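You operate a simulated robot arm through the tools that you are given. There is no shell and no other tool. Be economical: measure what you need, move in short steps, check, and stop when the job is done.

The job below is to be done with a simulated two-armed robot. You get a single attempt, and the scene is never put back.

Task
Fetch the steel cup from the front of the tall counter and set it on the middle shelf of the right display table. Then take the dark cupcake from the top of the right display table and put it in the large purple bowl. Then put one of the dark cupcake plates from the top of the right display table on the middle shelf of the left display table. Then put one of the cupcake plates from the top of the right display table on top of the stack of red plates. Then open the left cupboard door, fetch the ticket labelled "7" from the back of the counter and set it on the high left shelf of the wide cupboard, then shut the door. Then open the back left door. Keep to this order. Set down upright: steel cup.

The check looks at the end state, three seconds after you hand in, the way a careful person would. Anything else that was tipped, shoved, dropped, spilled or broken makes it a failure.

Robot
Two 6-joint arms with three-finger grippers on one trunk, on a base that drives. Base frame: it is fixed to the floor where the robot stands at the start and does not move with it; the origin is under the middle of the robot, x ahead of it, y to its left, z up; the surface under the hand at the start is at about z = 82. Readings come in cm, rad, newtons and seconds.
The left shoulder is at the start at [2.1, 17, 146.8], the right one opposite. With the tool pointing down near the work surface each hand reaches from about 32 to 60 cm from the robot's upright axis, wherever it stands, measured 20 degrees to its own side. Places, roughly: back left door [-220, 170, 110]; cupcake plate (11x11x9 cm) [-120, -100, 80]; cupcake plate (12x12x9 cm) [-100, -110, 80]; dark cupcake (6x6x6 cm) [-100, -50, 80]; dark cupcake plate (11x11x7 cm) [-130, -50, 80]; dark cupcake plate (12x12x7 cm) [-120, -50, 80]; high left shelf of the wide cupboard [-440, 40, 120]; large purple bowl (16x15x7 cm) [-220, -520, 80]; left cupboard door [-410, 40, 100]; middle shelf of the left display table [-100, -190, 50]; middle shelf of the right display table [-110, -90, 50]; stack of red plates (17x17x15 cm) [-210, -260, 90]; steel cup (8x8x9 cm) [50, 10, 90]; ticket [-225, -150, 75]. Payload 2.2 kg a hand.
Tool frame (each hand has its own): the origin (TCP) lies between the finger pads and is the grasp point; the fingertips stand 2.5 cm ahead of it; z points along the fingers, y is the line along which they close. The gripper opens to 10.4 cm. The gripper's body begins 7.4 cm behind the TCP.
Orientation is that of the tool frame in the base frame, as a unit quaternion [w, x, y, z]. With the fingers straight down and closing along the base's y, the tool's x points along the base's -x, its y along +y and its z along -z.

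Tools
- The arms move only by the tool nudge_tool. It takes "left_steps", "right_steps" or both (then of equal length, played together; a hand with none holds still); each is a list of rows, each a list of 7 numbers: the shift along the base's x, y, z in units of 250 mm (1.0 is 250 mm), then the turn, a rotation vector about the base's x, y, z in units of 120 degrees (1.0 is 120 degrees), then the gripper command, from -1 (shut) to 1 (fully open), values between in proportion. In form: [[dx, dy, dz, ax, ay, az, claw], ...]. A call has 1 to 10 rows; each row is the pose to reach, as a shift and turn from the pose commanded when the call began. A call with a number of a shift or a turn outside -1 to 1 is refused whole. Rows are played at 5 a second. More than 5 cm and 0.15 rad between two rows, or a gripper value outside its range, and nothing of the call is played. A pose out of reach is approached as far as the arm can. The call stops where the force on the tool passes 40 N (or 10 N more than at its start, if that is more) or the arm is blocked; 0.2 s more then pass. Each finger halts on what it meets, pressing with about 31 N; the grip force reading is that of the motor and also rises with nothing between the fingers. The clock runs only during rows and for 0.2 s after the last one: add rows that repeat a pose to give the fingers time. The reply holds the time, the measured pose of the TCP, the force on the tool along the base axes, the opening and the grip force, in the units named above and with some noise, with the torque about the TCP (base axes, N m) and any sound that the robot's microphone picked up.
- Cameras (640 x 400 px; columns grow to the right, rows downward): "scene" is now at [15.77, 2.29, 136.39]; the picture's right is [0.26, -0.97, 0.00], its down [-0.56, -0.15, -0.81] and it looks along [0.79, 0.21, -0.58] (base axes); focal length 288 px, centre (320, 200). "left" rides on the left gripper at [8.2, -0.3, -10.4] in its tool frame; the picture's right is [0.04, 1.00, 0.00], its down [-0.75, 0.03, -0.66] and it looks along [-0.66, 0.03, 0.75] (tool axes); focal length 256 px, centre (320, 200). "right" rides on the right gripper at [8.2, 0.3, -10.4] in its tool frame; the picture's right is [-0.04, 1.00, 0.00], its down [-0.75, -0.03, -0.66] and it looks along [-0.66, -0.03, 0.75] (tool axes); focal length 256 px, centre (320, 200). There is no depth. A picture from a camera that has moved, and an enlarged one, comes with that camera's place and axes in the base frame and with its lens.
- capture(camera): a new picture of that camera. The clock stands still meanwhile.
- raise_lower(by): slides the trunk up (or, below 0, down) by that many cm; the arms and the scene camera ride with it, the base frame stays. It gives what a move gives, with no picture.
- roll_base(legs): drives the robot by 1 to 6 legs, each [ahead, left, turn to the left] in cm, cm and rad, along the robot's own axes; the way and the turn of a leg run together, so that a leg with both is an arc; at most 150 cm and 3.142 rad a leg. The arms and the cameras ride along, it lands a little off, and it stops where it bumps. It gives what a move gives.
- pan_tilt(pan, tilt): turns the head with the scene camera to pan (to the left, within 1.047 rad either way) and tilt (down, from -0.506 to 1.204), counted from straight ahead of the robot. It gives what a move gives.
- close_up(camera, box): a new picture of the part [left, top, right, bottom] of that camera's present view, enlarged. The clock stands still meanwhile.
- hand_in(): hands the job in; it is judged then, once.

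Go step by step. Nothing tells you exact positions but the pictures and the camera data: compare them with the known pose of the tool, close in by small moves and look again before you grip or let go. The budget is 196 turns and 192 pictures, counting those below and the enlarged ones. Unless the task says otherwise, let go and move clear before handing in, and close with one line.

The tools are called by a JSON object that holds its "fn" and its "kwargs". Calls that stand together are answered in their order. nudge_tool: Moves the arms, as the interface text tells. Its arguments: {"type":"object","properties":{"left_steps":{"type":"array","items":{"type":"array","items":{"type":"number"}}},"right_steps":{"type":"array","items":{"type":"array","items":{"type":"number"}}}},"required":[]} The other tools are called the same way: raise_lower (by) slides the trunk up or down; roll_base (legs) drives the base; pan_tilt (pan, tilt) turns the head that bears the scene camera; capture (camera) takes a picture; close_up (camera, box) takes an enlarged picture of a part of a camera's view; hand_in () hands the job in.

At the start:

```text
time: 0.0
left_ee_pos: [53.89, 32.5, 110.28]
left_orientation: [0.0, -0.001, 1.0, 0.0]
left_wrist_force: [1.2, 0.3, -0.4]
left_moment: [0.0, 0.0, 0.0]
left_gripper_width: 10.4
left_finger_force: 0.1
right_ee_pos: [58.08, -13.37, 101.98]
right_orientation: [0.001, 0.001, 1.0, 0.0]
right_wrist_force: [0.5, 0.0, 0.3]
right_moment: [0.0, 0.04, 0.0]
right_gripper_width: 10.4
right_finger_force: 0.0
trunk travel left (down, up): [-66.0, 8.2]
robot x, y, heading: [-0.22, 0.3, 0.001]
head pan, tilt: [0.258, 0.618]
```

scene: 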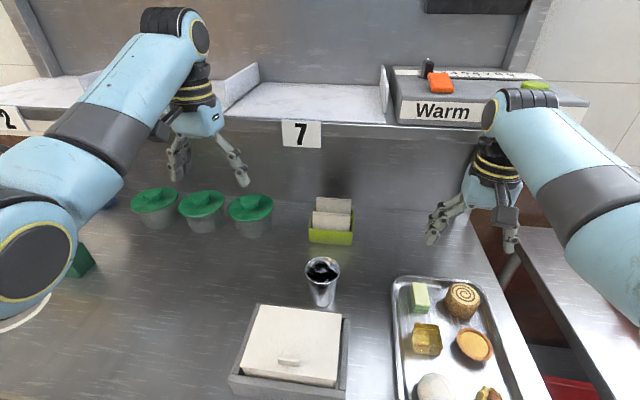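
right: 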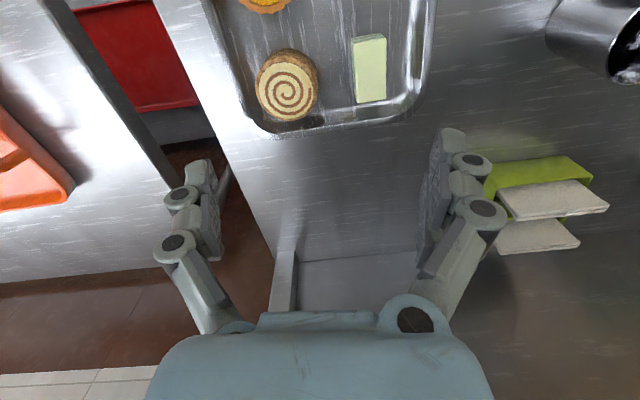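
left: 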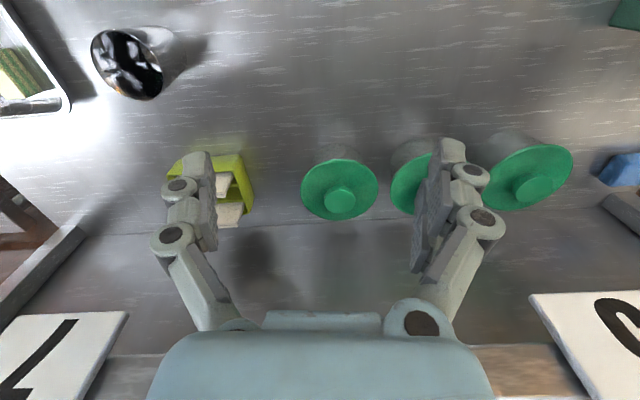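

I see the steel cup at about [54.5, 12, 82–91], behind a wooden box. I'll look closer at it and at the left camera before choosing a grasp.

{"fn": "close_up", "kwargs": {"camera": "scene", "box": [220, 190, 420, 400]}}

{"fn": "pan_tilt", "kwargs": {"pan": 0.0, "tilt": 0.9}}

{"fn": "capture", "kwargs": {"camera": "scene"}}

```text
1.90 times, centred on (320, 295) of scene
camera zoom: at [15.77, 2.29, 136.39], right [0.26, -0.97, 0.0], down [-0.56, -0.15, -0.81], along [0.79, 0.21, -0.58], focal length 548 px, centre (320, 19)
```

zoom: 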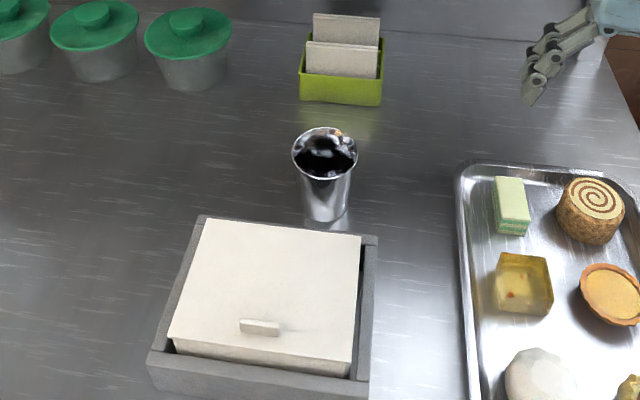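

```text
time: 0.8
left_ee_pos: [53.99, 32.54, 110.2]
left_orientation: [0.001, -0.001, 1.0, 0.0]
left_wrist_force: [0.7, -0.6, 0.0]
left_moment: [0.02, 0.03, 0.0]
left_gripper_width: 10.42
left_finger_force: 0.0
right_ee_pos: [58.07, -13.33, 101.93]
right_orientation: [0.0, 0.001, 1.0, 0.0]
right_wrist_force: [-0.4, -0.1, 0.5]
right_moment: [-0.03, 0.01, -0.03]
right_gripper_width: 10.41
right_finger_force: 0.0
trunk travel left (down, up): [-66.0, 8.2]
robot x, y, heading: [0.34, -0.22, -0.001]
head pan, tilt: [0.0, 0.901]
```

```text
187 pictures are left
camera scene: at [14.83, 0.06, 134.07], right [0.0, -1.0, 0.0], down [-0.78, 0.0, -0.62], along [0.62, 0.0, -0.78], focal length 288 px, centre (320, 200)
```

scene: 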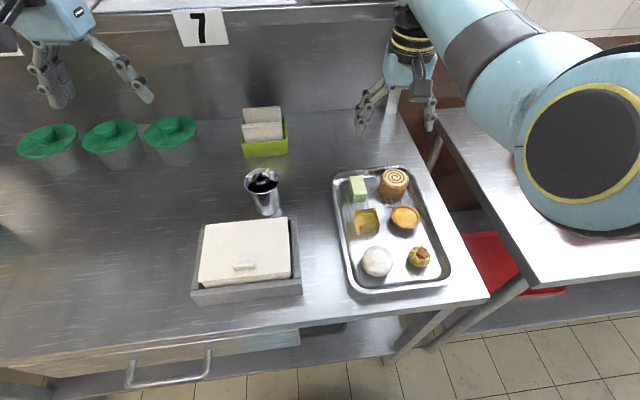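

The cup stands at about [54.5, 11.8], rim about 7.5 cm across, with the box in front of it. I'll use the left hand, tilted about 50° forward so it can later go under the shelf, and move to a pre-grasp pose above and behind the cup.

{"fn": "nudge_tool", "kwargs": {"left_steps": [[-0.066, -0.138, -0.04, 0, -0.069, 0, 1], [-0.133, -0.276, -0.08, 0, -0.139, 0, 1], [-0.2, -0.414, -0.12, 0, -0.208, 0, 1], [-0.266, -0.552, -0.16, 0, -0.278, 0, 1], [-0.333, -0.69, -0.2, 0, -0.347, 0, 1], [-0.4, -0.828, -0.24, 0, -0.4167, 0, 1], [-0.4, -0.828, -0.24, 0, -0.4167, 0, 1]]}}

{"fn": "capture", "kwargs": {"camera": "left"}}

{"fn": "capture", "kwargs": {"camera": "scene"}}

```text
time: 2.1
left_ee_pos: [46.12, 22.94, 104.59]
left_orientation: [0.374, 0.055, 0.921, 0.096]
left_wrist_force: [-0.6, -0.4, 0.5]
left_moment: [0.01, 0.0, -0.01]
left_gripper_width: 10.42
left_finger_force: 0.1
left hand out of reach, approached as far as the arm can: row 6
right_ee_pos: [57.97, -13.29, 101.92]
right_orientation: [0.0, -0.002, 1.0, 0.0]
right_wrist_force: [0.9, 0.1, 0.3]
right_moment: [-0.02, 0.0, 0.02]
right_gripper_width: 10.39
right_finger_force: 0.1
trunk travel left (down, up): [-66.0, 8.2]
robot x, y, heading: [-0.09, 0.23, -0.005]
head pan, tilt: [0.0, 0.901]
stopped in row 6 (left hand): the arm was blocked; the commanded pose is now the measured one
```

```text
186 pictures are left
camera left: at [33.06, 22.68, 106.06], right [0.0, 0.98, 0.19], down [0.08, -0.19, 0.98], along [1.0, 0.01, -0.08], focal length 256 px, centre (320, 200)
```

left: 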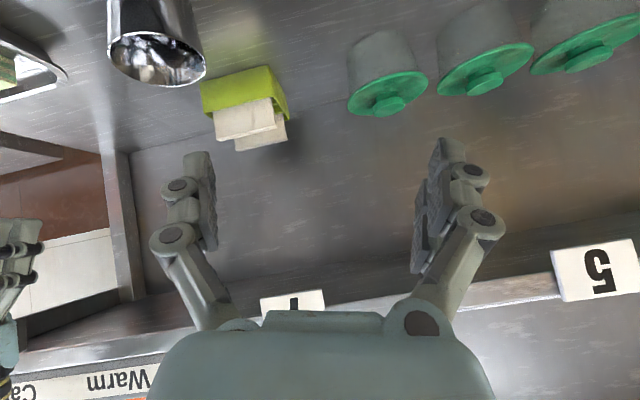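

```text
185 pictures are left
camera scene: at [14.68, 0.08, 134.08], right [0.0, -1.0, 0.0], down [-0.78, 0.0, -0.62], along [0.62, 0.0, -0.78], focal length 288 px, centre (320, 200)
```

scene: 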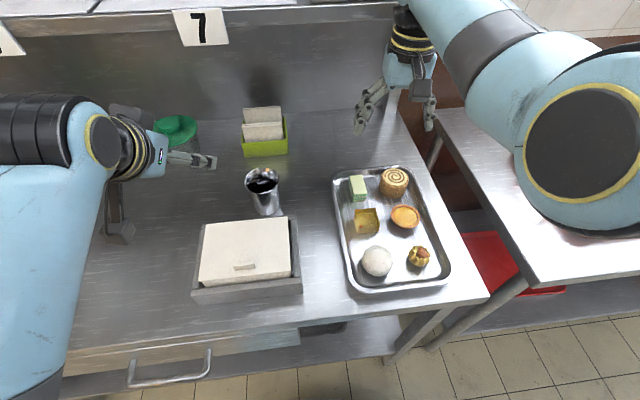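

The left arm can't tilt that close to the body's middle line. I'll back the base and shift it right so the cup lies further out on the left arm's side.

{"fn": "roll_base", "kwargs": {"legs": [[-6, -11, 0]]}}

{"fn": "capture", "kwargs": {"camera": "scene"}}

```text
time: 3.3
left_ee_pos: [40.28, 11.77, 104.45]
left_orientation: [0.373, 0.058, 0.921, 0.094]
left_wrist_force: [-0.4, -0.9, 0.2]
left_moment: [-0.01, -0.06, 0.02]
left_gripper_width: 10.39
left_finger_force: 0.0
right_ee_pos: [52.05, -24.6, 101.91]
right_orientation: [-0.001, 0.0, 1.0, 0.001]
right_wrist_force: [0.5, -0.7, 1.1]
right_moment: [0.07, -0.01, 0.02]
right_gripper_width: 10.38
right_finger_force: 0.1
trunk travel left (down, up): [-66.0, 8.2]
robot x, y, heading: [-5.97, -10.79, -0.005]
head pan, tilt: [0.0, 0.901]
```

```text
184 pictures are left
camera scene: at [8.85, -11.07, 134.07], right [0.0, -1.0, 0.0], down [-0.78, 0.0, -0.62], along [0.62, 0.0, -0.78], focal length 288 px, centre (320, 200)
```

scene: 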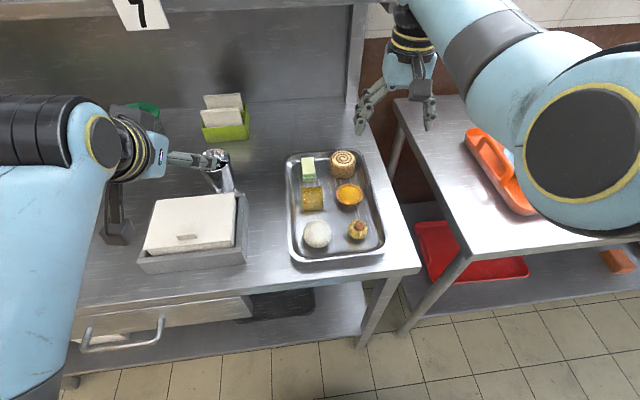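

The left hand now points at the cup's line. I'll straighten the wrist and move to the pre-grasp.

{"fn": "nudge_tool", "kwargs": {"left_steps": [[0.05, 0, -0.05, -0.035, -0.016, 0.004, 1], [0.1, 0, -0.12, -0.07, -0.033, 0.008, 1], [0.15, 0, -0.18, -0.105, -0.049, 0.012, 1], [0.15, 0, -0.18, -0.105, -0.049, 0.012, 1]]}}

{"fn": "capture", "kwargs": {"camera": "left"}}

{"fn": "capture", "kwargs": {"camera": "scene"}}

```text
time: 4.3
left_ee_pos: [44.17, 11.58, 100.0]
left_orientation: [0.423, -0.001, 0.906, 0.0]
left_wrist_force: [-0.2, -1.3, -0.5]
left_moment: [-0.03, -0.05, 0.01]
left_gripper_width: 10.38
left_finger_force: 0.0
right_ee_pos: [52.07, -24.54, 101.89]
right_orientation: [0.001, 0.0, 1.0, 0.001]
right_wrist_force: [0.4, 0.1, 0.3]
right_moment: [-0.02, 0.02, -0.01]
right_gripper_width: 10.42
right_finger_force: 0.1
trunk travel left (down, up): [-66.0, 8.2]
robot x, y, heading: [-6.08, -10.89, -0.004]
head pan, tilt: [0.0, 0.901]
```

```text
183 pictures are left
camera left: at [30.94, 11.34, 100.32], right [-0.03, 1.0, -0.03], down [-0.02, 0.03, 1.0], along [1.0, 0.03, 0.02], focal length 256 px, centre (320, 200)
```

left: 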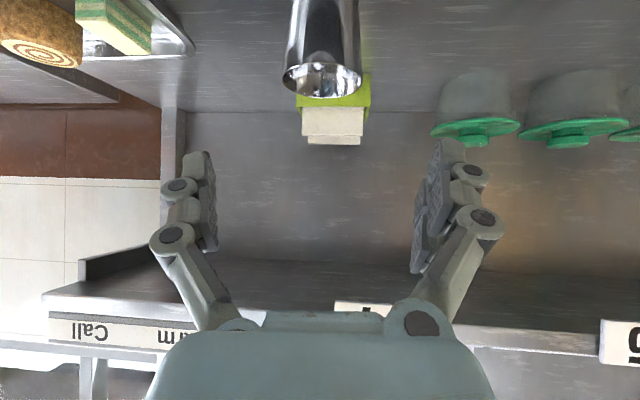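

```text
182 pictures are left
camera scene: at [8.86, -11.03, 134.07], right [0.0, -1.0, 0.0], down [-0.78, 0.0, -0.62], along [0.62, 0.0, -0.78], focal length 288 px, centre (320, 200)
```

scene: 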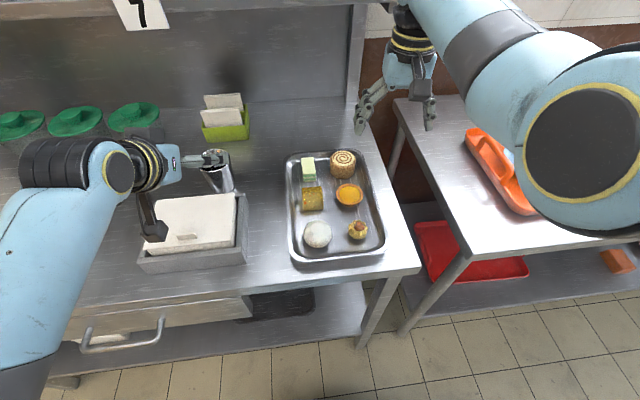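

Now aligned in y with the cup (≈12). The camera bracket hangs below the hand, so a 50° tilt risks the box lid; I'll reduce the tilt to about 35° and look again.

{"fn": "nudge_tool", "kwargs": {"left_steps": [[0.07, 0.01, -0.04, 0, 0.0625, 0, 1], [0.137, 0.015, -0.08, 0, 0.125, 0, 1], [0.137, 0.015, -0.08, 0, 0.125, 0, 1]]}}

{"fn": "capture", "kwargs": {"camera": "left"}}

{"fn": "close_up", "kwargs": {"camera": "scene", "box": [100, 100, 300, 280]}}

```text
time: 5.1
left_ee_pos: [47.51, 12.08, 98.23]
left_orientation: [0.3, -0.001, 0.954, 0.001]
left_wrist_force: [-1.0, 0.1, 0.8]
left_moment: [0.02, -0.03, 0.02]
left_gripper_width: 10.42
left_finger_force: 0.0
right_ee_pos: [52.0, -24.5, 101.9]
right_orientation: [0.0, 0.001, 1.0, 0.001]
right_wrist_force: [-1.0, -0.3, -0.1]
right_moment: [0.02, -0.04, 0.04]
right_gripper_width: 10.36
right_finger_force: 0.1
trunk travel left (down, up): [-66.0, 8.2]
robot x, y, heading: [-6.0, -10.99, -0.003]
head pan, tilt: [0.0, 0.901]
```

```text
181 pictures are left
camera left: at [34.87, 11.78, 101.84], right [-0.03, 1.0, -0.02], down [0.24, 0.03, 0.97], along [0.97, 0.03, -0.24], focal length 256 px, centre (320, 200)
```

left: 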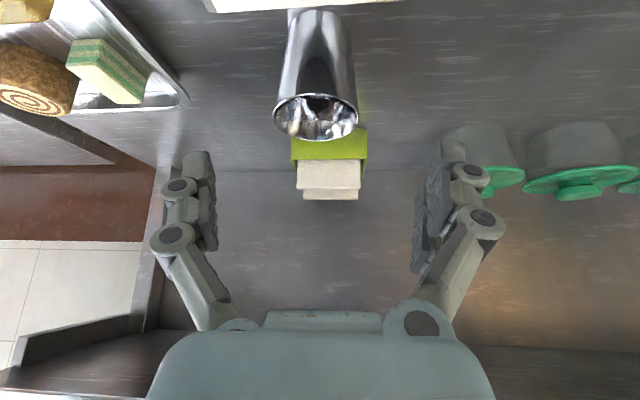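

```text
2.22 times, centred on (200, 190) of scene
camera zoom: at [8.81, -10.99, 134.08], right [0.0, -1.0, 0.0], down [-0.78, 0.0, -0.62], along [0.62, 0.0, -0.78], focal length 640 px, centre (587, 222)
```

zoom: 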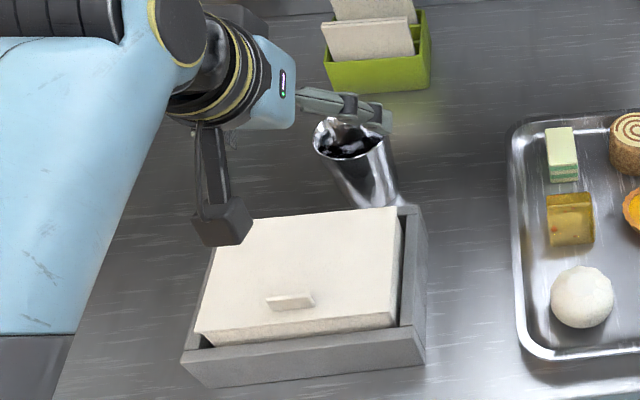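

The cup is at about [53.8, 12.0] and the lid top is about z 86, so the bracket clears. I'll go down along the tool axis onto the cup.

{"fn": "nudge_tool", "kwargs": {"left_steps": [[0.063, -0.002, -0.107, 0, 0, 0, 1], [0.126, -0.004, -0.214, 0, 0, 0, 1], [0.189, -0.004, -0.32, 0, 0, 0, 1], [0.252, -0.004, -0.428, 0, 0, 0, 1], [0.252, -0.004, -0.428, 0, 0, 0, 1]]}}

{"fn": "capture", "kwargs": {"camera": "left"}}

{"fn": "close_up", "kwargs": {"camera": "scene", "box": [100, 100, 300, 280]}}

```text
time: 6.3
left_ee_pos: [53.74, 11.86, 87.45]
left_orientation: [0.301, 0.0, 0.954, 0.0]
left_wrist_force: [0.9, 0.3, -0.6]
left_moment: [-0.03, 0.0, 0.0]
left_gripper_width: 10.39
left_finger_force: 0.2
right_ee_pos: [51.98, -24.51, 101.95]
right_orientation: [0.0, 0.001, 1.0, 0.0]
right_wrist_force: [0.2, 0.0, -0.2]
right_moment: [0.01, -0.03, 0.01]
right_gripper_width: 10.39
right_finger_force: 0.2
trunk travel left (down, up): [-66.0, 8.2]
robot x, y, heading: [-5.85, -10.93, -0.005]
head pan, tilt: [0.0, 0.901]
```

```text
179 pictures are left
camera left: at [41.13, 11.51, 91.17], right [-0.03, 1.0, -0.02], down [0.24, 0.03, 0.97], along [0.97, 0.03, -0.24], focal length 256 px, centre (320, 200)
```

left: 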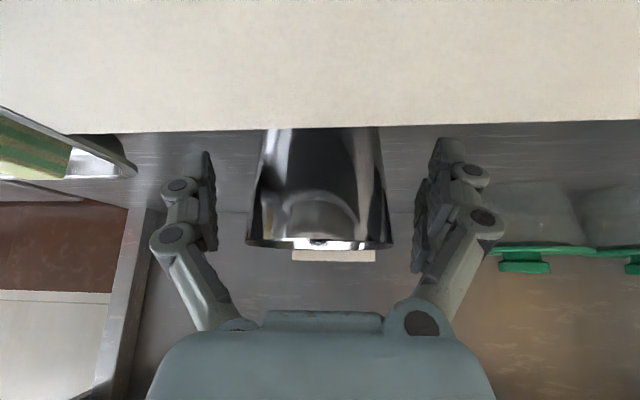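

```text
2.22 times, centred on (200, 190) of scene
camera zoom: at [8.83, -10.99, 134.07], right [0.0, -1.0, 0.0], down [-0.78, 0.0, -0.62], along [0.62, 0.0, -0.78], focal length 640 px, centre (587, 222)
```

zoom: 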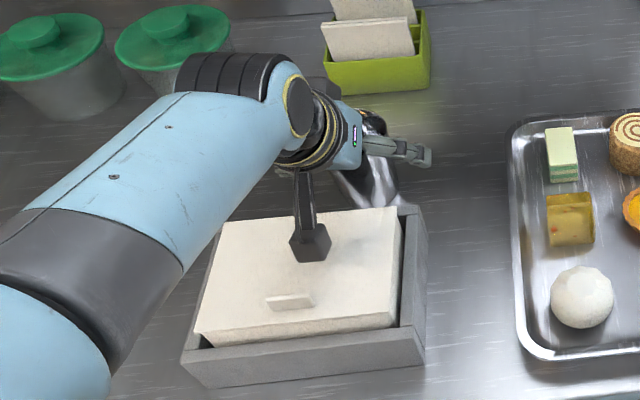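

The cup sits centred between the fingers. I'll close the gripper.

{"fn": "nudge_tool", "kwargs": {"left_steps": [[0, 0, 0, 0, 0, 0, 0.3], [0, 0, 0, 0, 0, 0, -0.2], [0, 0, 0, 0, 0, 0, -1], [0, 0, 0, 0, 0, 0, -1], [0, 0, 0, 0, 0, 0, -1]]}}

{"fn": "capture", "kwargs": {"camera": "left"}}

```text
time: 7.5
left_ee_pos: [53.75, 11.77, 87.56]
left_orientation: [0.301, -0.001, 0.954, 0.001]
left_wrist_force: [-0.4, -0.3, -0.2]
left_moment: [-0.07, 0.02, 0.01]
left_gripper_width: 7.64
left_finger_force: 30.9
right_ee_pos: [52.1, -24.46, 101.83]
right_orientation: [0.0, 0.001, 1.0, 0.0]
right_wrist_force: [0.0, 0.1, 0.0]
right_moment: [-0.01, -0.01, -0.03]
right_gripper_width: 10.41
right_finger_force: 0.1
trunk travel left (down, up): [-66.0, 8.2]
robot x, y, heading: [-5.96, -11.11, -0.005]
head pan, tilt: [0.0, 0.901]
```

```text
177 pictures are left
camera left: at [41.15, 11.51, 91.15], right [-0.03, 1.0, -0.02], down [0.24, 0.03, 0.97], along [0.97, 0.03, -0.24], focal length 256 px, centre (320, 200)
```

left: 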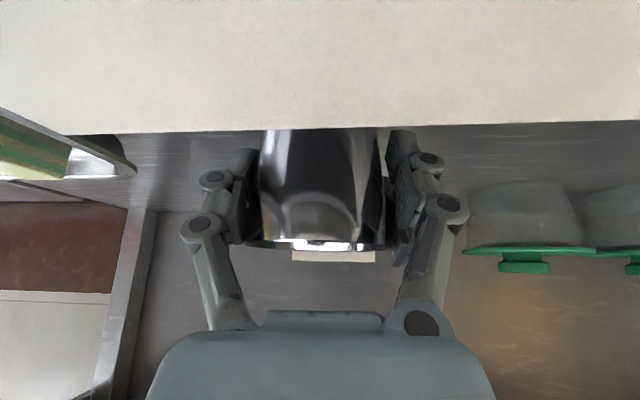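

The cup is gripped at the rim (7.6 cm). I'll lift it and check.

{"fn": "nudge_tool", "kwargs": {"left_steps": [[0, 0, 0.06, 0, 0, 0, -1], [0, 0, 0.14, 0, 0, 0, -1], [0, 0, 0.24, 0, 0, 0, -1], [0, 0, 0.36, 0, 0, 0, -1], [0, 0, 0.48, 0, 0, 0, -1], [0, 0, 0.48, 0, 0, 0, -1]]}}

{"fn": "capture", "kwargs": {"camera": "left"}}

{"fn": "capture", "kwargs": {"camera": "scene"}}

```text
time: 8.9
left_ee_pos: [54.12, 11.82, 99.42]
left_orientation: [0.301, -0.002, 0.954, 0.002]
left_wrist_force: [-0.9, -0.4, -0.6]
left_moment: [0.02, 0.0, 0.01]
left_gripper_width: 7.65
left_finger_force: 31.2
right_ee_pos: [52.09, -24.44, 101.9]
right_orientation: [0.0, 0.0, 1.0, 0.0]
right_wrist_force: [0.2, 0.6, -0.6]
right_moment: [0.0, -0.01, 0.01]
right_gripper_width: 10.4
right_finger_force: 0.1
trunk travel left (down, up): [-66.0, 8.2]
robot x, y, heading: [-5.86, -11.32, 0.004]
head pan, tilt: [0.0, 0.901]
```

```text
176 pictures are left
camera left: at [41.32, 11.51, 102.94], right [-0.03, 1.0, -0.02], down [0.24, 0.03, 0.97], along [0.97, 0.03, -0.24], focal length 256 px, centre (320, 200)
```

left: 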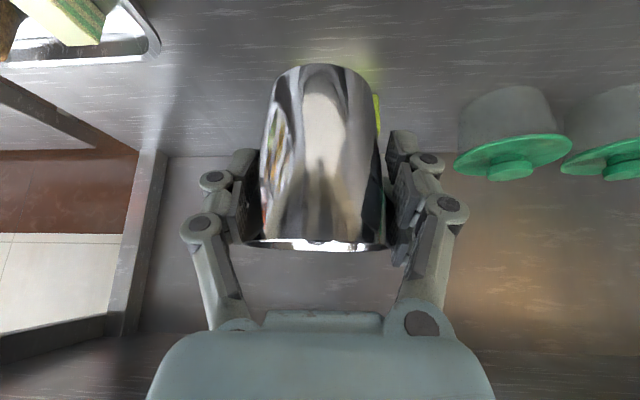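

```text
175 pictures are left
camera scene: at [8.92, -10.98, 134.06], right [0.0, -1.0, 0.0], down [-0.78, 0.0, -0.62], along [0.62, 0.0, -0.78], focal length 288 px, centre (320, 200)
```

scene: 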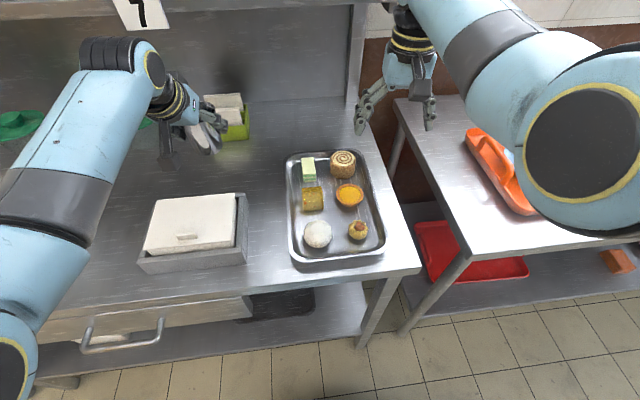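

The cup is lifted and hanging straight. I'll back into the aisle and turn right, then look for the display tables.

{"fn": "roll_base", "kwargs": {"legs": [[-35, 0, 0], [0, 0, -1.57]]}}

{"fn": "pan_tilt", "kwargs": {"pan": -0.9, "tilt": 0.5}}

{"fn": "capture", "kwargs": {"camera": "scene"}}

{"fn": "pan_tilt", "kwargs": {"pan": -0.1, "tilt": 0.4}}

{"fn": "capture", "kwargs": {"camera": "scene"}}

```text
time: 15.0
left_ee_pos: [-17.52, -71.01, 99.31]
left_orientation: [0.212, 0.677, 0.672, -0.213]
left_wrist_force: [-0.4, 0.5, -0.4]
left_moment: [-0.01, -0.05, -0.03]
left_gripper_width: 7.63
left_finger_force: 30.6
right_ee_pos: [-53.8, -68.78, 101.95]
right_orientation: [0.0, 0.71, 0.704, 0.001]
right_wrist_force: [-0.6, -1.3, 0.0]
right_moment: [0.06, 0.02, -0.01]
right_gripper_width: 10.37
right_finger_force: 0.1
trunk travel left (down, up): [-66.0, 8.2]
robot x, y, heading: [-39.77, -10.92, -1.584]
head pan, tilt: [0.0, 0.901]
```

```text
time: 16.2
left_ee_pos: [-17.48, -71.03, 99.37]
left_orientation: [0.213, 0.677, 0.672, -0.213]
left_wrist_force: [-0.1, 0.5, -1.1]
left_moment: [0.04, 0.01, 0.0]
left_gripper_width: 7.61
left_finger_force: 31.3
right_ee_pos: [-53.94, -68.89, 101.85]
right_orientation: [-0.001, 0.71, 0.704, 0.0]
right_wrist_force: [0.2, 0.5, -0.2]
right_moment: [0.01, 0.01, 0.01]
right_gripper_width: 10.4
right_finger_force: 0.0
trunk travel left (down, up): [-66.0, 8.2]
robot x, y, heading: [-40.38, -11.05, -1.583]
head pan, tilt: [-0.901, 0.499]
```

```text
174 pictures are left
camera scene: at [-46.97, -23.55, 137.45], right [-0.61, 0.79, 0.0], down [0.38, 0.29, -0.88], along [-0.69, -0.54, -0.48], focal length 288 px, centre (320, 200)
```

scene: 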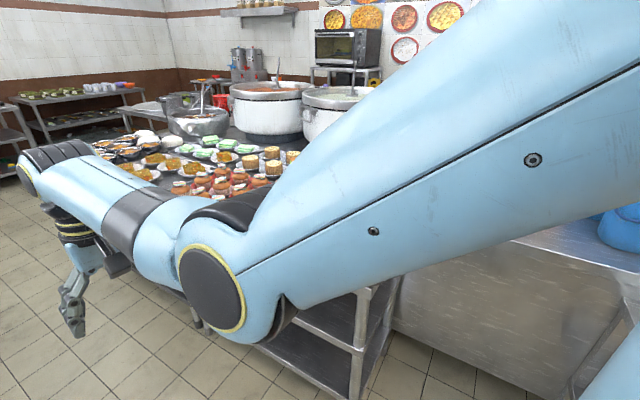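

```text
time: 17.3
left_ee_pos: [-17.65, -70.88, 99.33]
left_orientation: [0.213, 0.677, 0.672, -0.212]
left_wrist_force: [-0.2, 1.0, -0.4]
left_moment: [-0.02, 0.0, 0.02]
left_gripper_width: 7.6
left_finger_force: 31.0
right_ee_pos: [-53.87, -68.74, 101.82]
right_orientation: [0.0, 0.71, 0.704, -0.001]
right_wrist_force: [-0.8, 0.4, -0.6]
right_moment: [-0.01, -0.01, 0.03]
right_gripper_width: 10.41
right_finger_force: 0.0
trunk travel left (down, up): [-66.0, 8.2]
robot x, y, heading: [-39.61, -10.9, -1.584]
head pan, tilt: [-0.099, 0.4]
```

```text
173 pictures are left
camera scene: at [-40.81, -27.17, 138.36], right [-0.99, 0.11, 0.0], down [0.04, 0.39, -0.92], along [-0.1, -0.92, -0.39], focal length 288 px, centre (320, 200)
```

scene: 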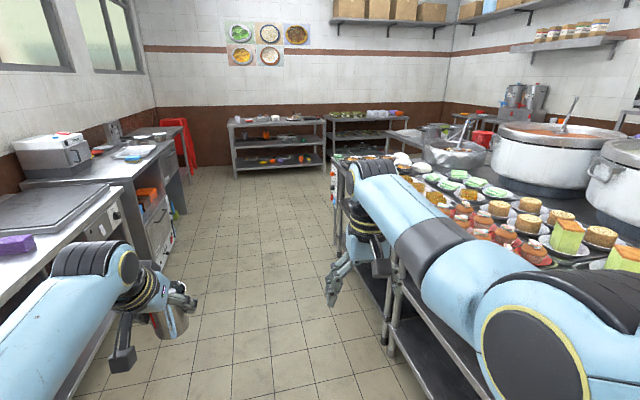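

I'm in the aisle; the display tables are on the right (x below about -85). I'll drive alongside the right table and turn to face it.

{"fn": "roll_base", "kwargs": {"legs": [[0, 25, 0], [60, 0, 0], [0, 0, -1.56]]}}

{"fn": "pan_tilt", "kwargs": {"pan": 0, "tilt": 0.6}}

{"fn": "capture", "kwargs": {"camera": "scene"}}

{"fn": "capture", "kwargs": {"camera": "right"}}

```text
time: 26.1
left_ee_pos: [-76.32, -93.86, 99.25]
left_orientation: [-0.003, 0.954, -0.012, -0.3]
left_wrist_force: [0.5, -0.1, -1.5]
left_moment: [-0.01, 0.0, -0.01]
left_gripper_width: 7.62
left_finger_force: 30.6
right_ee_pos: [-73.31, -57.82, 101.9]
right_orientation: [0.0, 1.0, -0.016, 0.0]
right_wrist_force: [0.1, 0.1, -0.7]
right_moment: [0.0, 0.0, -0.01]
right_gripper_width: 10.41
right_finger_force: 0.1
trunk travel left (down, up): [-66.0, 8.2]
robot x, y, heading: [-15.9, -72.87, 3.108]
head pan, tilt: [-0.099, 0.4]
```

```text
time: 26.8
left_ee_pos: [-76.29, -93.99, 99.27]
left_orientation: [-0.003, 0.954, -0.012, -0.301]
left_wrist_force: [-0.3, 0.5, 0.3]
left_moment: [-0.04, 0.01, -0.02]
left_gripper_width: 7.62
left_finger_force: 31.3
right_ee_pos: [-73.35, -57.79, 101.87]
right_orientation: [0.001, 1.0, -0.016, 0.0]
right_wrist_force: [-0.6, -0.6, 0.0]
right_moment: [0.03, -0.01, 0.0]
right_gripper_width: 10.4
right_finger_force: 0.1
trunk travel left (down, up): [-66.0, 8.2]
robot x, y, heading: [-15.53, -72.99, 3.105]
head pan, tilt: [0.0, 0.6]
```

```text
172 pictures are left
camera scene: at [-31.47, -72.36, 136.55], right [0.03, 1.0, 0.0], down [0.56, -0.02, -0.83], along [-0.82, 0.03, -0.56], focal length 288 px, centre (320, 200)
```

scene: 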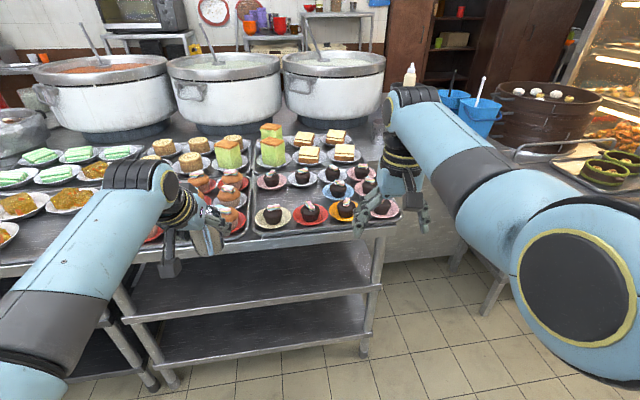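

```text
171 pictures are left
camera right: at [-65.31, -58.32, 112.21], right [-0.07, -1.0, 0.0], down [-0.75, 0.05, 0.66], along [-0.65, 0.05, -0.75], focal length 256 px, centre (320, 200)
```

right: 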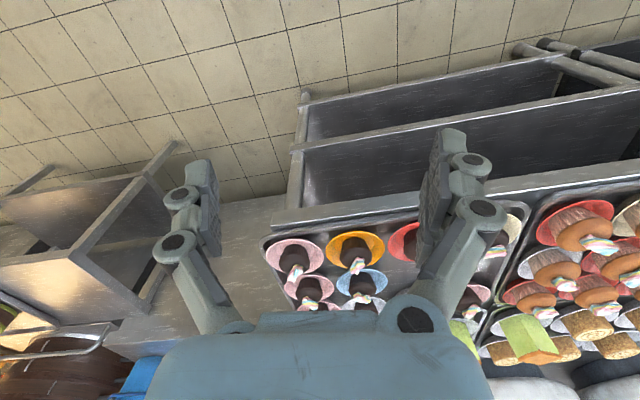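

The right table with dark cupcakes is in front; its front edge seems to be around x ≈ -98. I'll lower the trunk 32 cm so the left arm meets the middle shelf in the same posture as at the counter.

{"fn": "raise_lower", "kwargs": {"by": -32}}

{"fn": "capture", "kwargs": {"camera": "scene"}}

{"fn": "capture", "kwargs": {"camera": "left"}}

```text
time: 30.0
left_ee_pos: [-76.23, -94.01, 67.22]
left_orientation: [-0.003, 0.954, -0.013, -0.301]
left_wrist_force: [-1.0, 0.5, -1.0]
left_moment: [0.0, 0.06, -0.01]
left_gripper_width: 7.63
left_finger_force: 31.3
right_ee_pos: [-73.34, -57.81, 69.98]
right_orientation: [0.0, 1.0, -0.016, 0.0]
right_wrist_force: [0.3, 0.6, 0.5]
right_moment: [-0.02, -0.01, 0.0]
right_gripper_width: 10.39
right_finger_force: 0.0
trunk travel left (down, up): [-34.0, 40.2]
robot x, y, heading: [-15.84, -72.83, 3.11]
head pan, tilt: [0.0, 0.6]
```

```text
170 pictures are left
camera scene: at [-32.17, -72.33, 104.0], right [0.03, 1.0, 0.0], down [0.56, -0.02, -0.82], along [-0.82, 0.03, -0.57], focal length 288 px, centre (320, 200)
```

scene: 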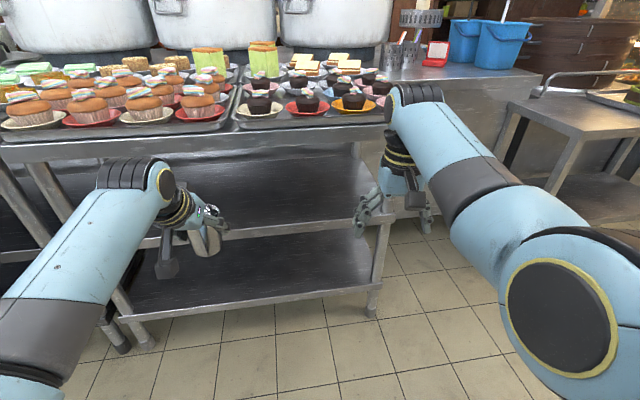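

```text
169 pictures are left
camera left: at [-63.64, -93.95, 70.96], right [0.01, -1.0, -0.02], down [-0.24, -0.02, 0.97], along [-0.97, 0.0, -0.24], focal length 256 px, centre (320, 200)
```

left: 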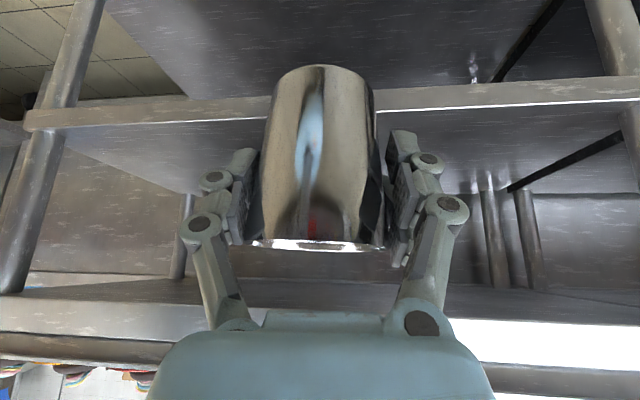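

Triangulating both heights: table-top edge z ≈ 78.6, middle shelf z ≈ 51, edge near x ≈ -93 at y -94, and the table is yawed about 0.2 rad. I'll pull the right hand back and up out of the way, align the base with the table, and lower the cup a bit.

{"fn": "nudge_tool", "kwargs": {"left_steps": [[0, 0, -0.05, 0, 0, 0, -1], [0, 0, -0.1, 0, 0, 0, -1], [0, 0, -0.15, 0, 0, 0, -1], [0, 0, -0.2, 0, 0, 0, -1], [0, 0, -0.24, 0, 0, 0, -1], [0, 0, -0.28, 0, 0, 0, -1]], "right_steps": [[0.13, 0, 0.12, 0, 0, 0, 1], [0.26, 0, 0.24, 0, 0, 0, 1], [0.39, 0, 0.36, 0, 0, 0, 1], [0.52, 0, 0.48, 0, 0, 0, 1], [0.65, 0, 0.6, 0, 0, 0, 1], [0.78, 0, 0.72, 0, 0, 0, 1]]}}

{"fn": "roll_base", "kwargs": {"legs": [[0, 0, 0.2], [8, -12, 0]]}}

{"fn": "capture", "kwargs": {"camera": "scene"}}

{"fn": "capture", "kwargs": {"camera": "left"}}

```text
time: 31.1
left_ee_pos: [-76.28, -94.02, 61.96]
left_orientation: [-0.003, 0.954, -0.013, -0.3]
left_wrist_force: [0.3, 0.3, -0.8]
left_moment: [0.02, -0.02, -0.01]
left_gripper_width: 7.61
left_finger_force: 31.1
right_ee_pos: [-65.4, -51.19, 76.31]
right_orientation: [-0.079, 0.996, -0.045, -0.025]
right_wrist_force: [-0.2, -1.0, 0.2]
right_moment: [0.01, 0.01, -0.01]
right_gripper_width: 10.4
right_finger_force: 0.1
right hand out of reach, approached as far as the arm can: row 3, 4, 5
trunk travel left (down, up): [-34.0, 40.2]
robot x, y, heading: [-15.37, -72.76, 3.112]
head pan, tilt: [0.0, 0.6]
stopped in row 5 (right hand): the arm was blocked; the commanded pose is now the measured one
```

```text
time: 33.2
left_ee_pos: [-80.63, -95.36, 61.95]
left_orientation: [0.026, 0.951, 0.082, -0.298]
left_wrist_force: [0.8, -0.8, -0.2]
left_moment: [0.02, -0.03, 0.05]
left_gripper_width: 7.58
left_finger_force: 30.9
right_ee_pos: [-78.47, -51.44, 76.4]
right_orientation: [-0.075, 0.995, 0.056, -0.032]
right_wrist_force: [0.4, -0.3, -0.2]
right_moment: [-0.01, 0.01, -0.04]
right_gripper_width: 10.41
right_finger_force: 0.1
trunk travel left (down, up): [-34.0, 40.2]
robot x, y, heading: [-25.48, -62.63, -2.974]
head pan, tilt: [0.0, 0.6]
```

```text
168 pictures are left
camera scene: at [-41.79, -65.32, 103.98], right [-0.17, 0.99, 0.0], down [0.56, 0.1, -0.82], along [-0.81, -0.14, -0.57], focal length 288 px, centre (320, 200)
```

scene: 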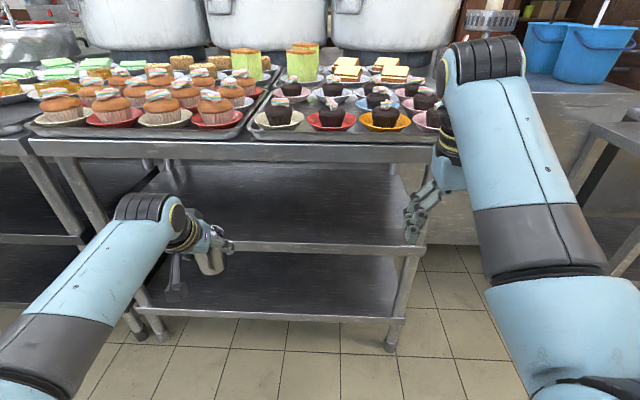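

```text
167 pictures are left
camera left: at [-68.27, -92.85, 65.63], right [0.21, -0.98, -0.02], down [-0.23, -0.07, 0.97], along [-0.95, -0.19, -0.24], focal length 256 px, centre (320, 200)
```

left: 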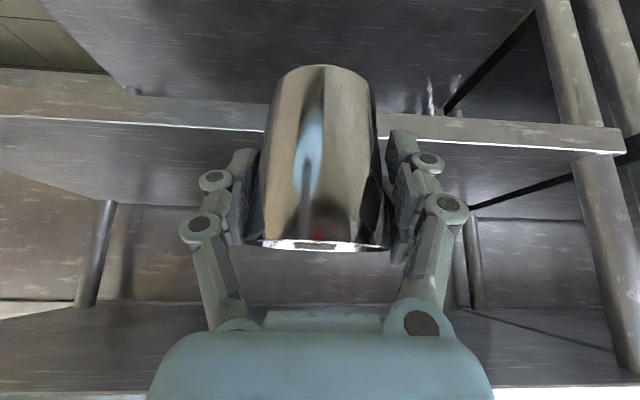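

Aligned well. The shelf's front edge is near x ≈ -94.5 under the cup line. I'll move the right hand sideways past the table end, then drive 20 cm ahead so the cup goes over the shelf.

{"fn": "nudge_tool", "kwargs": {"right_steps": [[0.02, 0.16, 0, 0, 0, 0, 1], [0.05, 0.32, 0, 0, 0, 0, 1], [0.08, 0.48, 0, 0, 0, 0, 1], [0.12, 0.64, 0, 0, 0, 0, 1]]}}

{"fn": "roll_base", "kwargs": {"legs": [[14, 0, 0]]}}

{"fn": "capture", "kwargs": {"camera": "scene"}}

{"fn": "capture", "kwargs": {"camera": "left"}}

```text
time: 34.2
left_ee_pos: [-80.71, -95.49, 62.07]
left_orientation: [0.027, 0.95, 0.082, -0.299]
left_wrist_force: [-0.3, -0.1, -1.3]
left_moment: [0.02, -0.02, -0.01]
left_gripper_width: 7.61
left_finger_force: 30.6
right_ee_pos: [-75.92, -35.11, 74.39]
right_orientation: [-0.073, 0.995, 0.057, -0.034]
right_wrist_force: [0.3, 0.0, -0.4]
right_moment: [-0.01, 0.0, -0.02]
right_gripper_width: 10.38
right_finger_force: 0.0
right hand out of reach, approached as far as the arm can: row 1, 2, 3, 4
trunk travel left (down, up): [-34.0, 40.2]
robot x, y, heading: [-25.64, -62.36, -2.969]
head pan, tilt: [0.0, 0.6]
```

```text
time: 35.5
left_ee_pos: [-94.72, -97.98, 61.95]
left_orientation: [0.027, 0.95, 0.084, -0.299]
left_wrist_force: [-0.2, -0.1, -1.1]
left_moment: [0.01, -0.01, -0.01]
left_gripper_width: 7.6
left_finger_force: 30.8
right_ee_pos: [-90.43, -37.79, 74.43]
right_orientation: [-0.075, 0.995, 0.057, -0.034]
right_wrist_force: [0.2, 0.6, -0.2]
right_moment: [0.0, -0.02, 0.01]
right_gripper_width: 10.42
right_finger_force: 0.1
trunk travel left (down, up): [-34.0, 40.2]
robot x, y, heading: [-39.79, -65.18, -2.965]
head pan, tilt: [0.0, 0.6]
```

```text
166 pictures are left
camera scene: at [-56.05, -67.9, 103.98], right [-0.17, 0.98, 0.0], down [0.56, 0.1, -0.82], along [-0.81, -0.14, -0.57], focal length 288 px, centre (320, 200)
```

scene: 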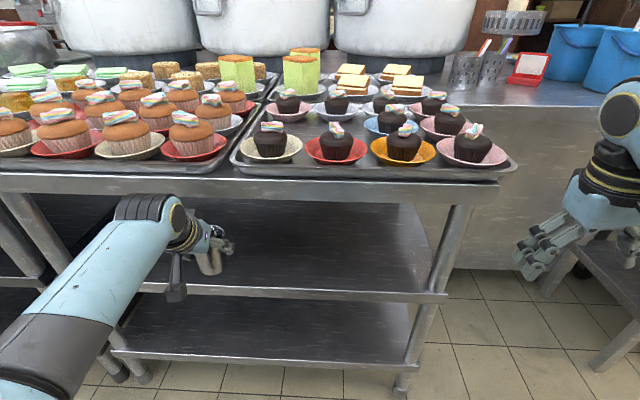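

```text
165 pictures are left
camera left: at [-82.41, -95.49, 65.6], right [0.21, -0.98, -0.02], down [-0.23, -0.07, 0.97], along [-0.95, -0.2, -0.24], focal length 256 px, centre (320, 200)
```

left: 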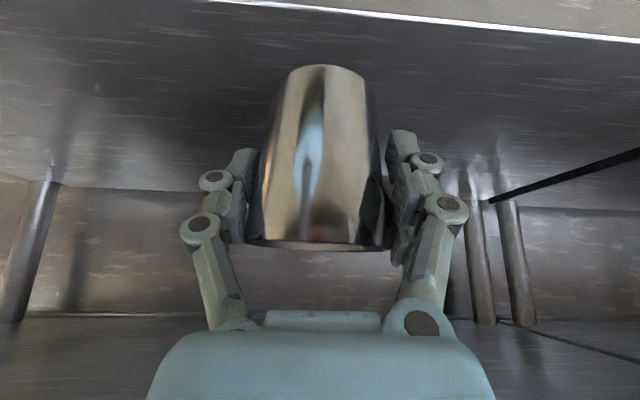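

Two left views give the shelf surface at z ≈ 51.1 and edge x ≈ -94.2. The cup is over the edge now; I'll drive 6.5 cm further in and then lower it gently.

{"fn": "roll_base", "kwargs": {"legs": [[6.5, 0, 0]]}}

{"fn": "nudge_tool", "kwargs": {"left_steps": [[0, 0, -0.06, 0, 0, 0, -1], [0, 0, -0.12, 0, 0, 0, -1], [0, 0, -0.16, 0, 0, 0, -1], [0, 0, -0.16, 0, 0, 0, -1]]}}

{"fn": "capture", "kwargs": {"camera": "left"}}

{"fn": "close_up", "kwargs": {"camera": "scene", "box": [80, 150, 320, 300]}}

```text
time: 36.5
left_ee_pos: [-98.66, -99.0, 60.7]
left_orientation: [0.026, 0.954, 0.086, -0.285]
left_wrist_force: [0.2, 0.1, -1.0]
left_moment: [-0.01, -0.02, 0.0]
left_gripper_width: 7.61
left_finger_force: 31.3
right_ee_pos: [-95.73, -39.03, 74.5]
right_orientation: [-0.074, 0.995, 0.058, -0.035]
right_wrist_force: [0.3, -0.8, 0.0]
right_moment: [-0.01, 0.02, 0.0]
right_gripper_width: 10.41
right_finger_force: 0.1
trunk travel left (down, up): [-34.0, 40.2]
robot x, y, heading: [-45.01, -65.89, -2.963]
head pan, tilt: [0.0, 0.6]
stopped in leg 1: the force on the tool passed its limit at 134 N (the readings are from after the stop); the commanded pose is now the measured one
```

```text
time: 37.5
left_ee_pos: [-98.89, -98.96, 57.03]
left_orientation: [0.026, 0.954, 0.086, -0.287]
left_wrist_force: [-6.4, -0.3, 15.3]
left_moment: [0.21, 0.55, 0.15]
left_gripper_width: 7.4
left_finger_force: 30.8
right_ee_pos: [-95.8, -38.93, 74.36]
right_orientation: [-0.074, 0.995, 0.058, -0.036]
right_wrist_force: [0.3, -0.5, 0.1]
right_moment: [-0.02, 0.0, 0.0]
right_gripper_width: 10.38
right_finger_force: 0.1
trunk travel left (down, up): [-34.0, 40.2]
robot x, y, heading: [-45.04, -66.04, -2.962]
head pan, tilt: [0.0, 0.6]
```

```text
164 pictures are left
camera left: at [-86.66, -96.33, 60.81], right [0.21, -0.98, -0.02], down [-0.26, -0.08, 0.96], along [-0.94, -0.2, -0.27], focal length 256 px, centre (320, 200)
```

left: 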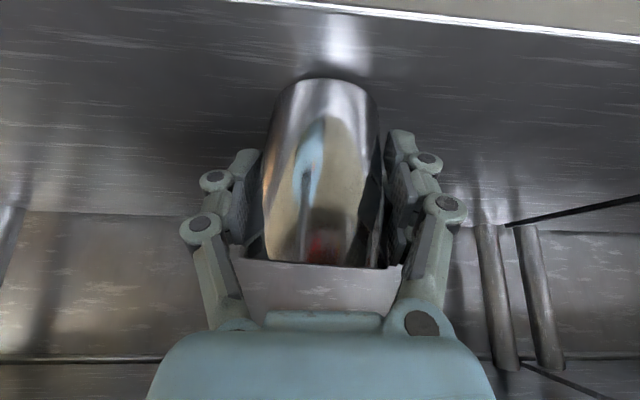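

```text
2.67 times, centred on (200, 225) of scene
camera zoom: at [-61.19, -68.81, 104.02], right [-0.18, 0.98, 0.0], down [0.56, 0.1, -0.83], along [-0.81, -0.15, -0.56], focal length 768 px, centre (640, 133)
```

zoom: 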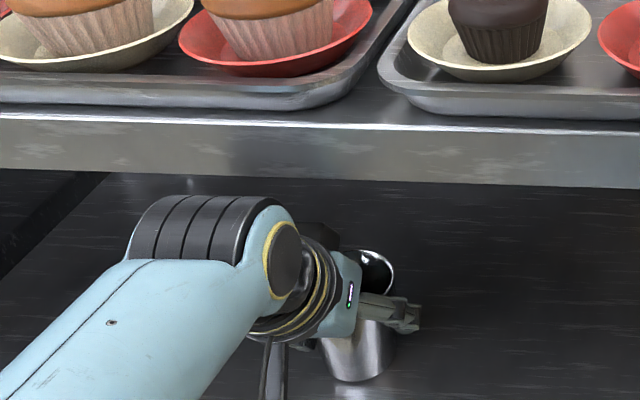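

The forearm touched the table lip lightly and the cup's base now presses the shelf (15 N) with the cup slightly tilted in the grip. I'll ease up a little and look.

{"fn": "nudge_tool", "kwargs": {"left_steps": [[0, 0, 0.016, 0, 0, 0, -1], [0, 0, 0.032, 0, 0, 0, -1], [0, 0, 0.032, 0, 0, 0, -1]]}}

{"fn": "capture", "kwargs": {"camera": "left"}}

{"fn": "capture", "kwargs": {"camera": "scene"}}

```text
time: 38.3
left_ee_pos: [-98.66, -98.77, 57.21]
left_orientation: [0.026, 0.955, 0.086, -0.283]
left_wrist_force: [-1.0, 0.5, 0.5]
left_moment: [-0.05, -0.02, 0.01]
left_gripper_width: 7.4
left_finger_force: 31.2
right_ee_pos: [-95.81, -38.99, 74.38]
right_orientation: [-0.075, 0.995, 0.06, -0.035]
right_wrist_force: [-0.3, -0.1, 0.2]
right_moment: [0.0, -0.02, 0.01]
right_gripper_width: 10.39
right_finger_force: 0.0
trunk travel left (down, up): [-34.0, 40.2]
robot x, y, heading: [-45.03, -66.06, -2.966]
head pan, tilt: [0.0, 0.6]
```

```text
162 pictures are left
camera left: at [-86.42, -96.28, 61.29], right [0.21, -0.98, -0.02], down [-0.26, -0.08, 0.96], along [-0.94, -0.2, -0.28], focal length 256 px, centre (320, 200)
```

left: 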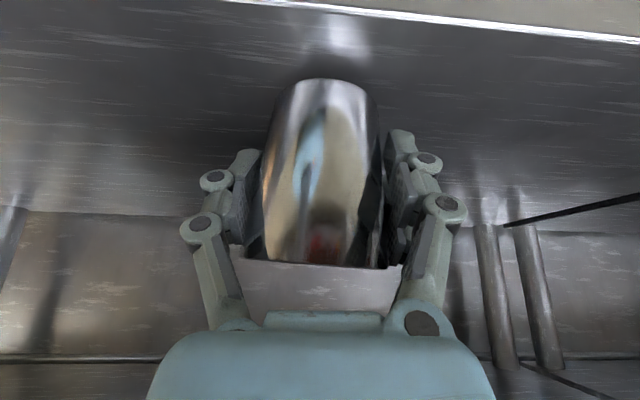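

```text
161 pictures are left
camera scene: at [-61.24, -68.87, 103.98], right [-0.18, 0.98, 0.0], down [0.56, 0.1, -0.82], along [-0.81, -0.15, -0.57], focal length 288 px, centre (320, 200)
```

scene: 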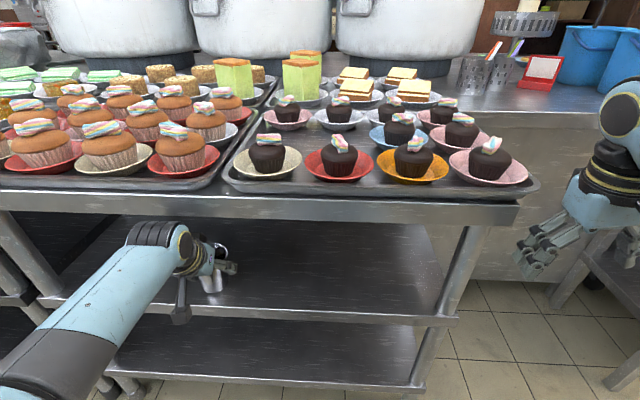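

I'll zoom into the hand view to judge the cup's tilt.

{"fn": "close_up", "kwargs": {"camera": "left", "box": [180, 50, 480, 340]}}

{"fn": "close_up", "kwargs": {"camera": "scene", "box": [130, 200, 290, 320]}}

```text
1.38 times, centred on (330, 195) of left
camera zoom: at [-86.42, -96.28, 61.29], right [0.21, -0.98, -0.02], down [-0.26, -0.08, 0.96], along [-0.94, -0.2, -0.28], focal length 353 px, centre (306, 207)
```

zoom: 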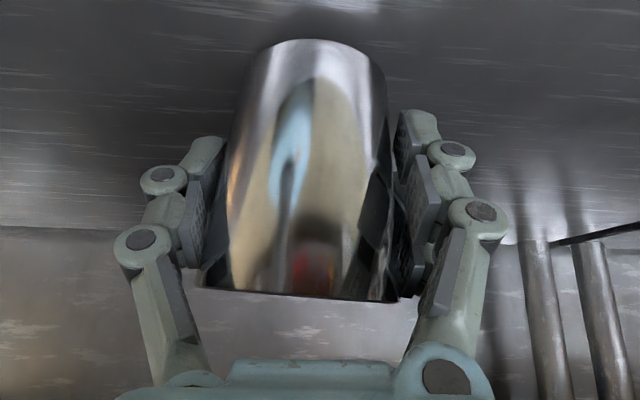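

```text
3.33 times, centred on (210, 260) of scene
camera zoom: at [-61.24, -68.87, 103.98], right [-0.18, 0.98, 0.0], down [0.56, 0.1, -0.82], along [-0.81, -0.15, -0.57], focal length 960 px, centre (687, 0)
```

zoom: 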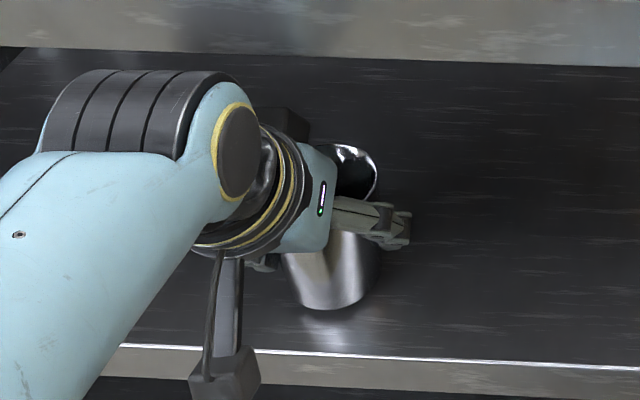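

The cup looks near upright with its base just at the shelf. I'll lower a hair, then open slowly.

{"fn": "nudge_tool", "kwargs": {"left_steps": [[0, 0, -0.012, 0, 0, 0, -1], [0, 0, -0.02, 0, 0, 0, -1]]}}

```text
time: 38.9
left_ee_pos: [-98.75, -98.89, 56.98]
left_orientation: [0.026, 0.955, 0.086, -0.284]
left_wrist_force: [0.3, 0.0, 2.7]
left_moment: [0.1, 0.01, -0.03]
left_gripper_width: 7.35
left_finger_force: 31.1
right_ee_pos: [-95.7, -38.84, 74.35]
right_orientation: [-0.075, 0.995, 0.058, -0.035]
right_wrist_force: [0.0, 0.0, -0.2]
right_moment: [-0.05, -0.01, 0.03]
right_gripper_width: 10.41
right_finger_force: 0.0
trunk travel left (down, up): [-34.0, 40.2]
robot x, y, heading: [-45.11, -66.12, -2.968]
head pan, tilt: [0.0, 0.6]
```

{"fn": "nudge_tool", "kwargs": {"left_steps": [[0, 0, 0, 0, 0, 0, 0.35], [0, 0, 0, 0, 0, 0, 0.45], [0, 0, 0, 0, 0, 0, 0.6], [0, 0, 0, 0, 0, 0, 0.8], [0, 0, 0, 0, 0, 0, 1], [0, 0, 0, 0, 0, 0, 1]]}}

{"fn": "capture", "kwargs": {"camera": "left"}}

{"fn": "close_up", "kwargs": {"camera": "scene", "box": [130, 200, 290, 320]}}

```text
time: 40.3
left_ee_pos: [-98.77, -98.84, 56.84]
left_orientation: [0.027, 0.954, 0.087, -0.285]
left_wrist_force: [-1.1, -0.1, -0.3]
left_moment: [-0.03, -0.03, 0.02]
left_gripper_width: 10.4
left_finger_force: 0.1
right_ee_pos: [-95.76, -38.93, 74.4]
right_orientation: [-0.075, 0.995, 0.058, -0.035]
right_wrist_force: [-0.4, -0.3, 0.4]
right_moment: [0.01, 0.0, 0.01]
right_gripper_width: 10.41
right_finger_force: 0.1
trunk travel left (down, up): [-34.0, 40.2]
robot x, y, heading: [-44.76, -66.1, -2.96]
head pan, tilt: [0.0, 0.6]
```

```text
158 pictures are left
camera left: at [-86.46, -96.26, 60.86], right [0.21, -0.98, -0.02], down [-0.26, -0.08, 0.96], along [-0.94, -0.2, -0.27], focal length 256 px, centre (320, 200)
```

left: 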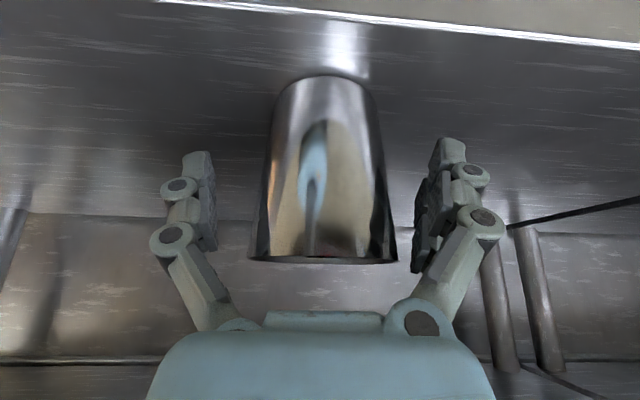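

```text
3.33 times, centred on (210, 260) of scene
camera zoom: at [-61.24, -68.86, 103.99], right [-0.18, 0.98, 0.0], down [0.56, 0.1, -0.82], along [-0.81, -0.15, -0.57], focal length 960 px, centre (687, 0)
```

zoom: 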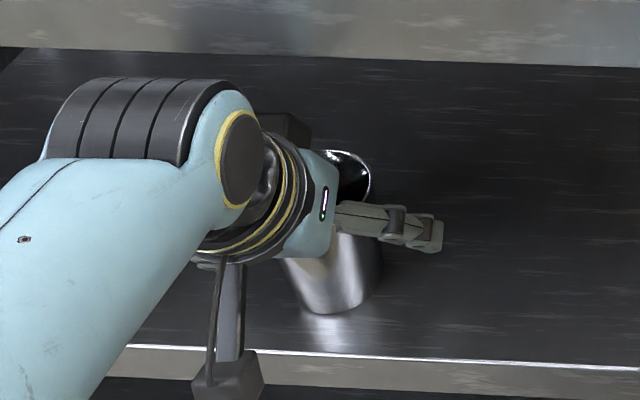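

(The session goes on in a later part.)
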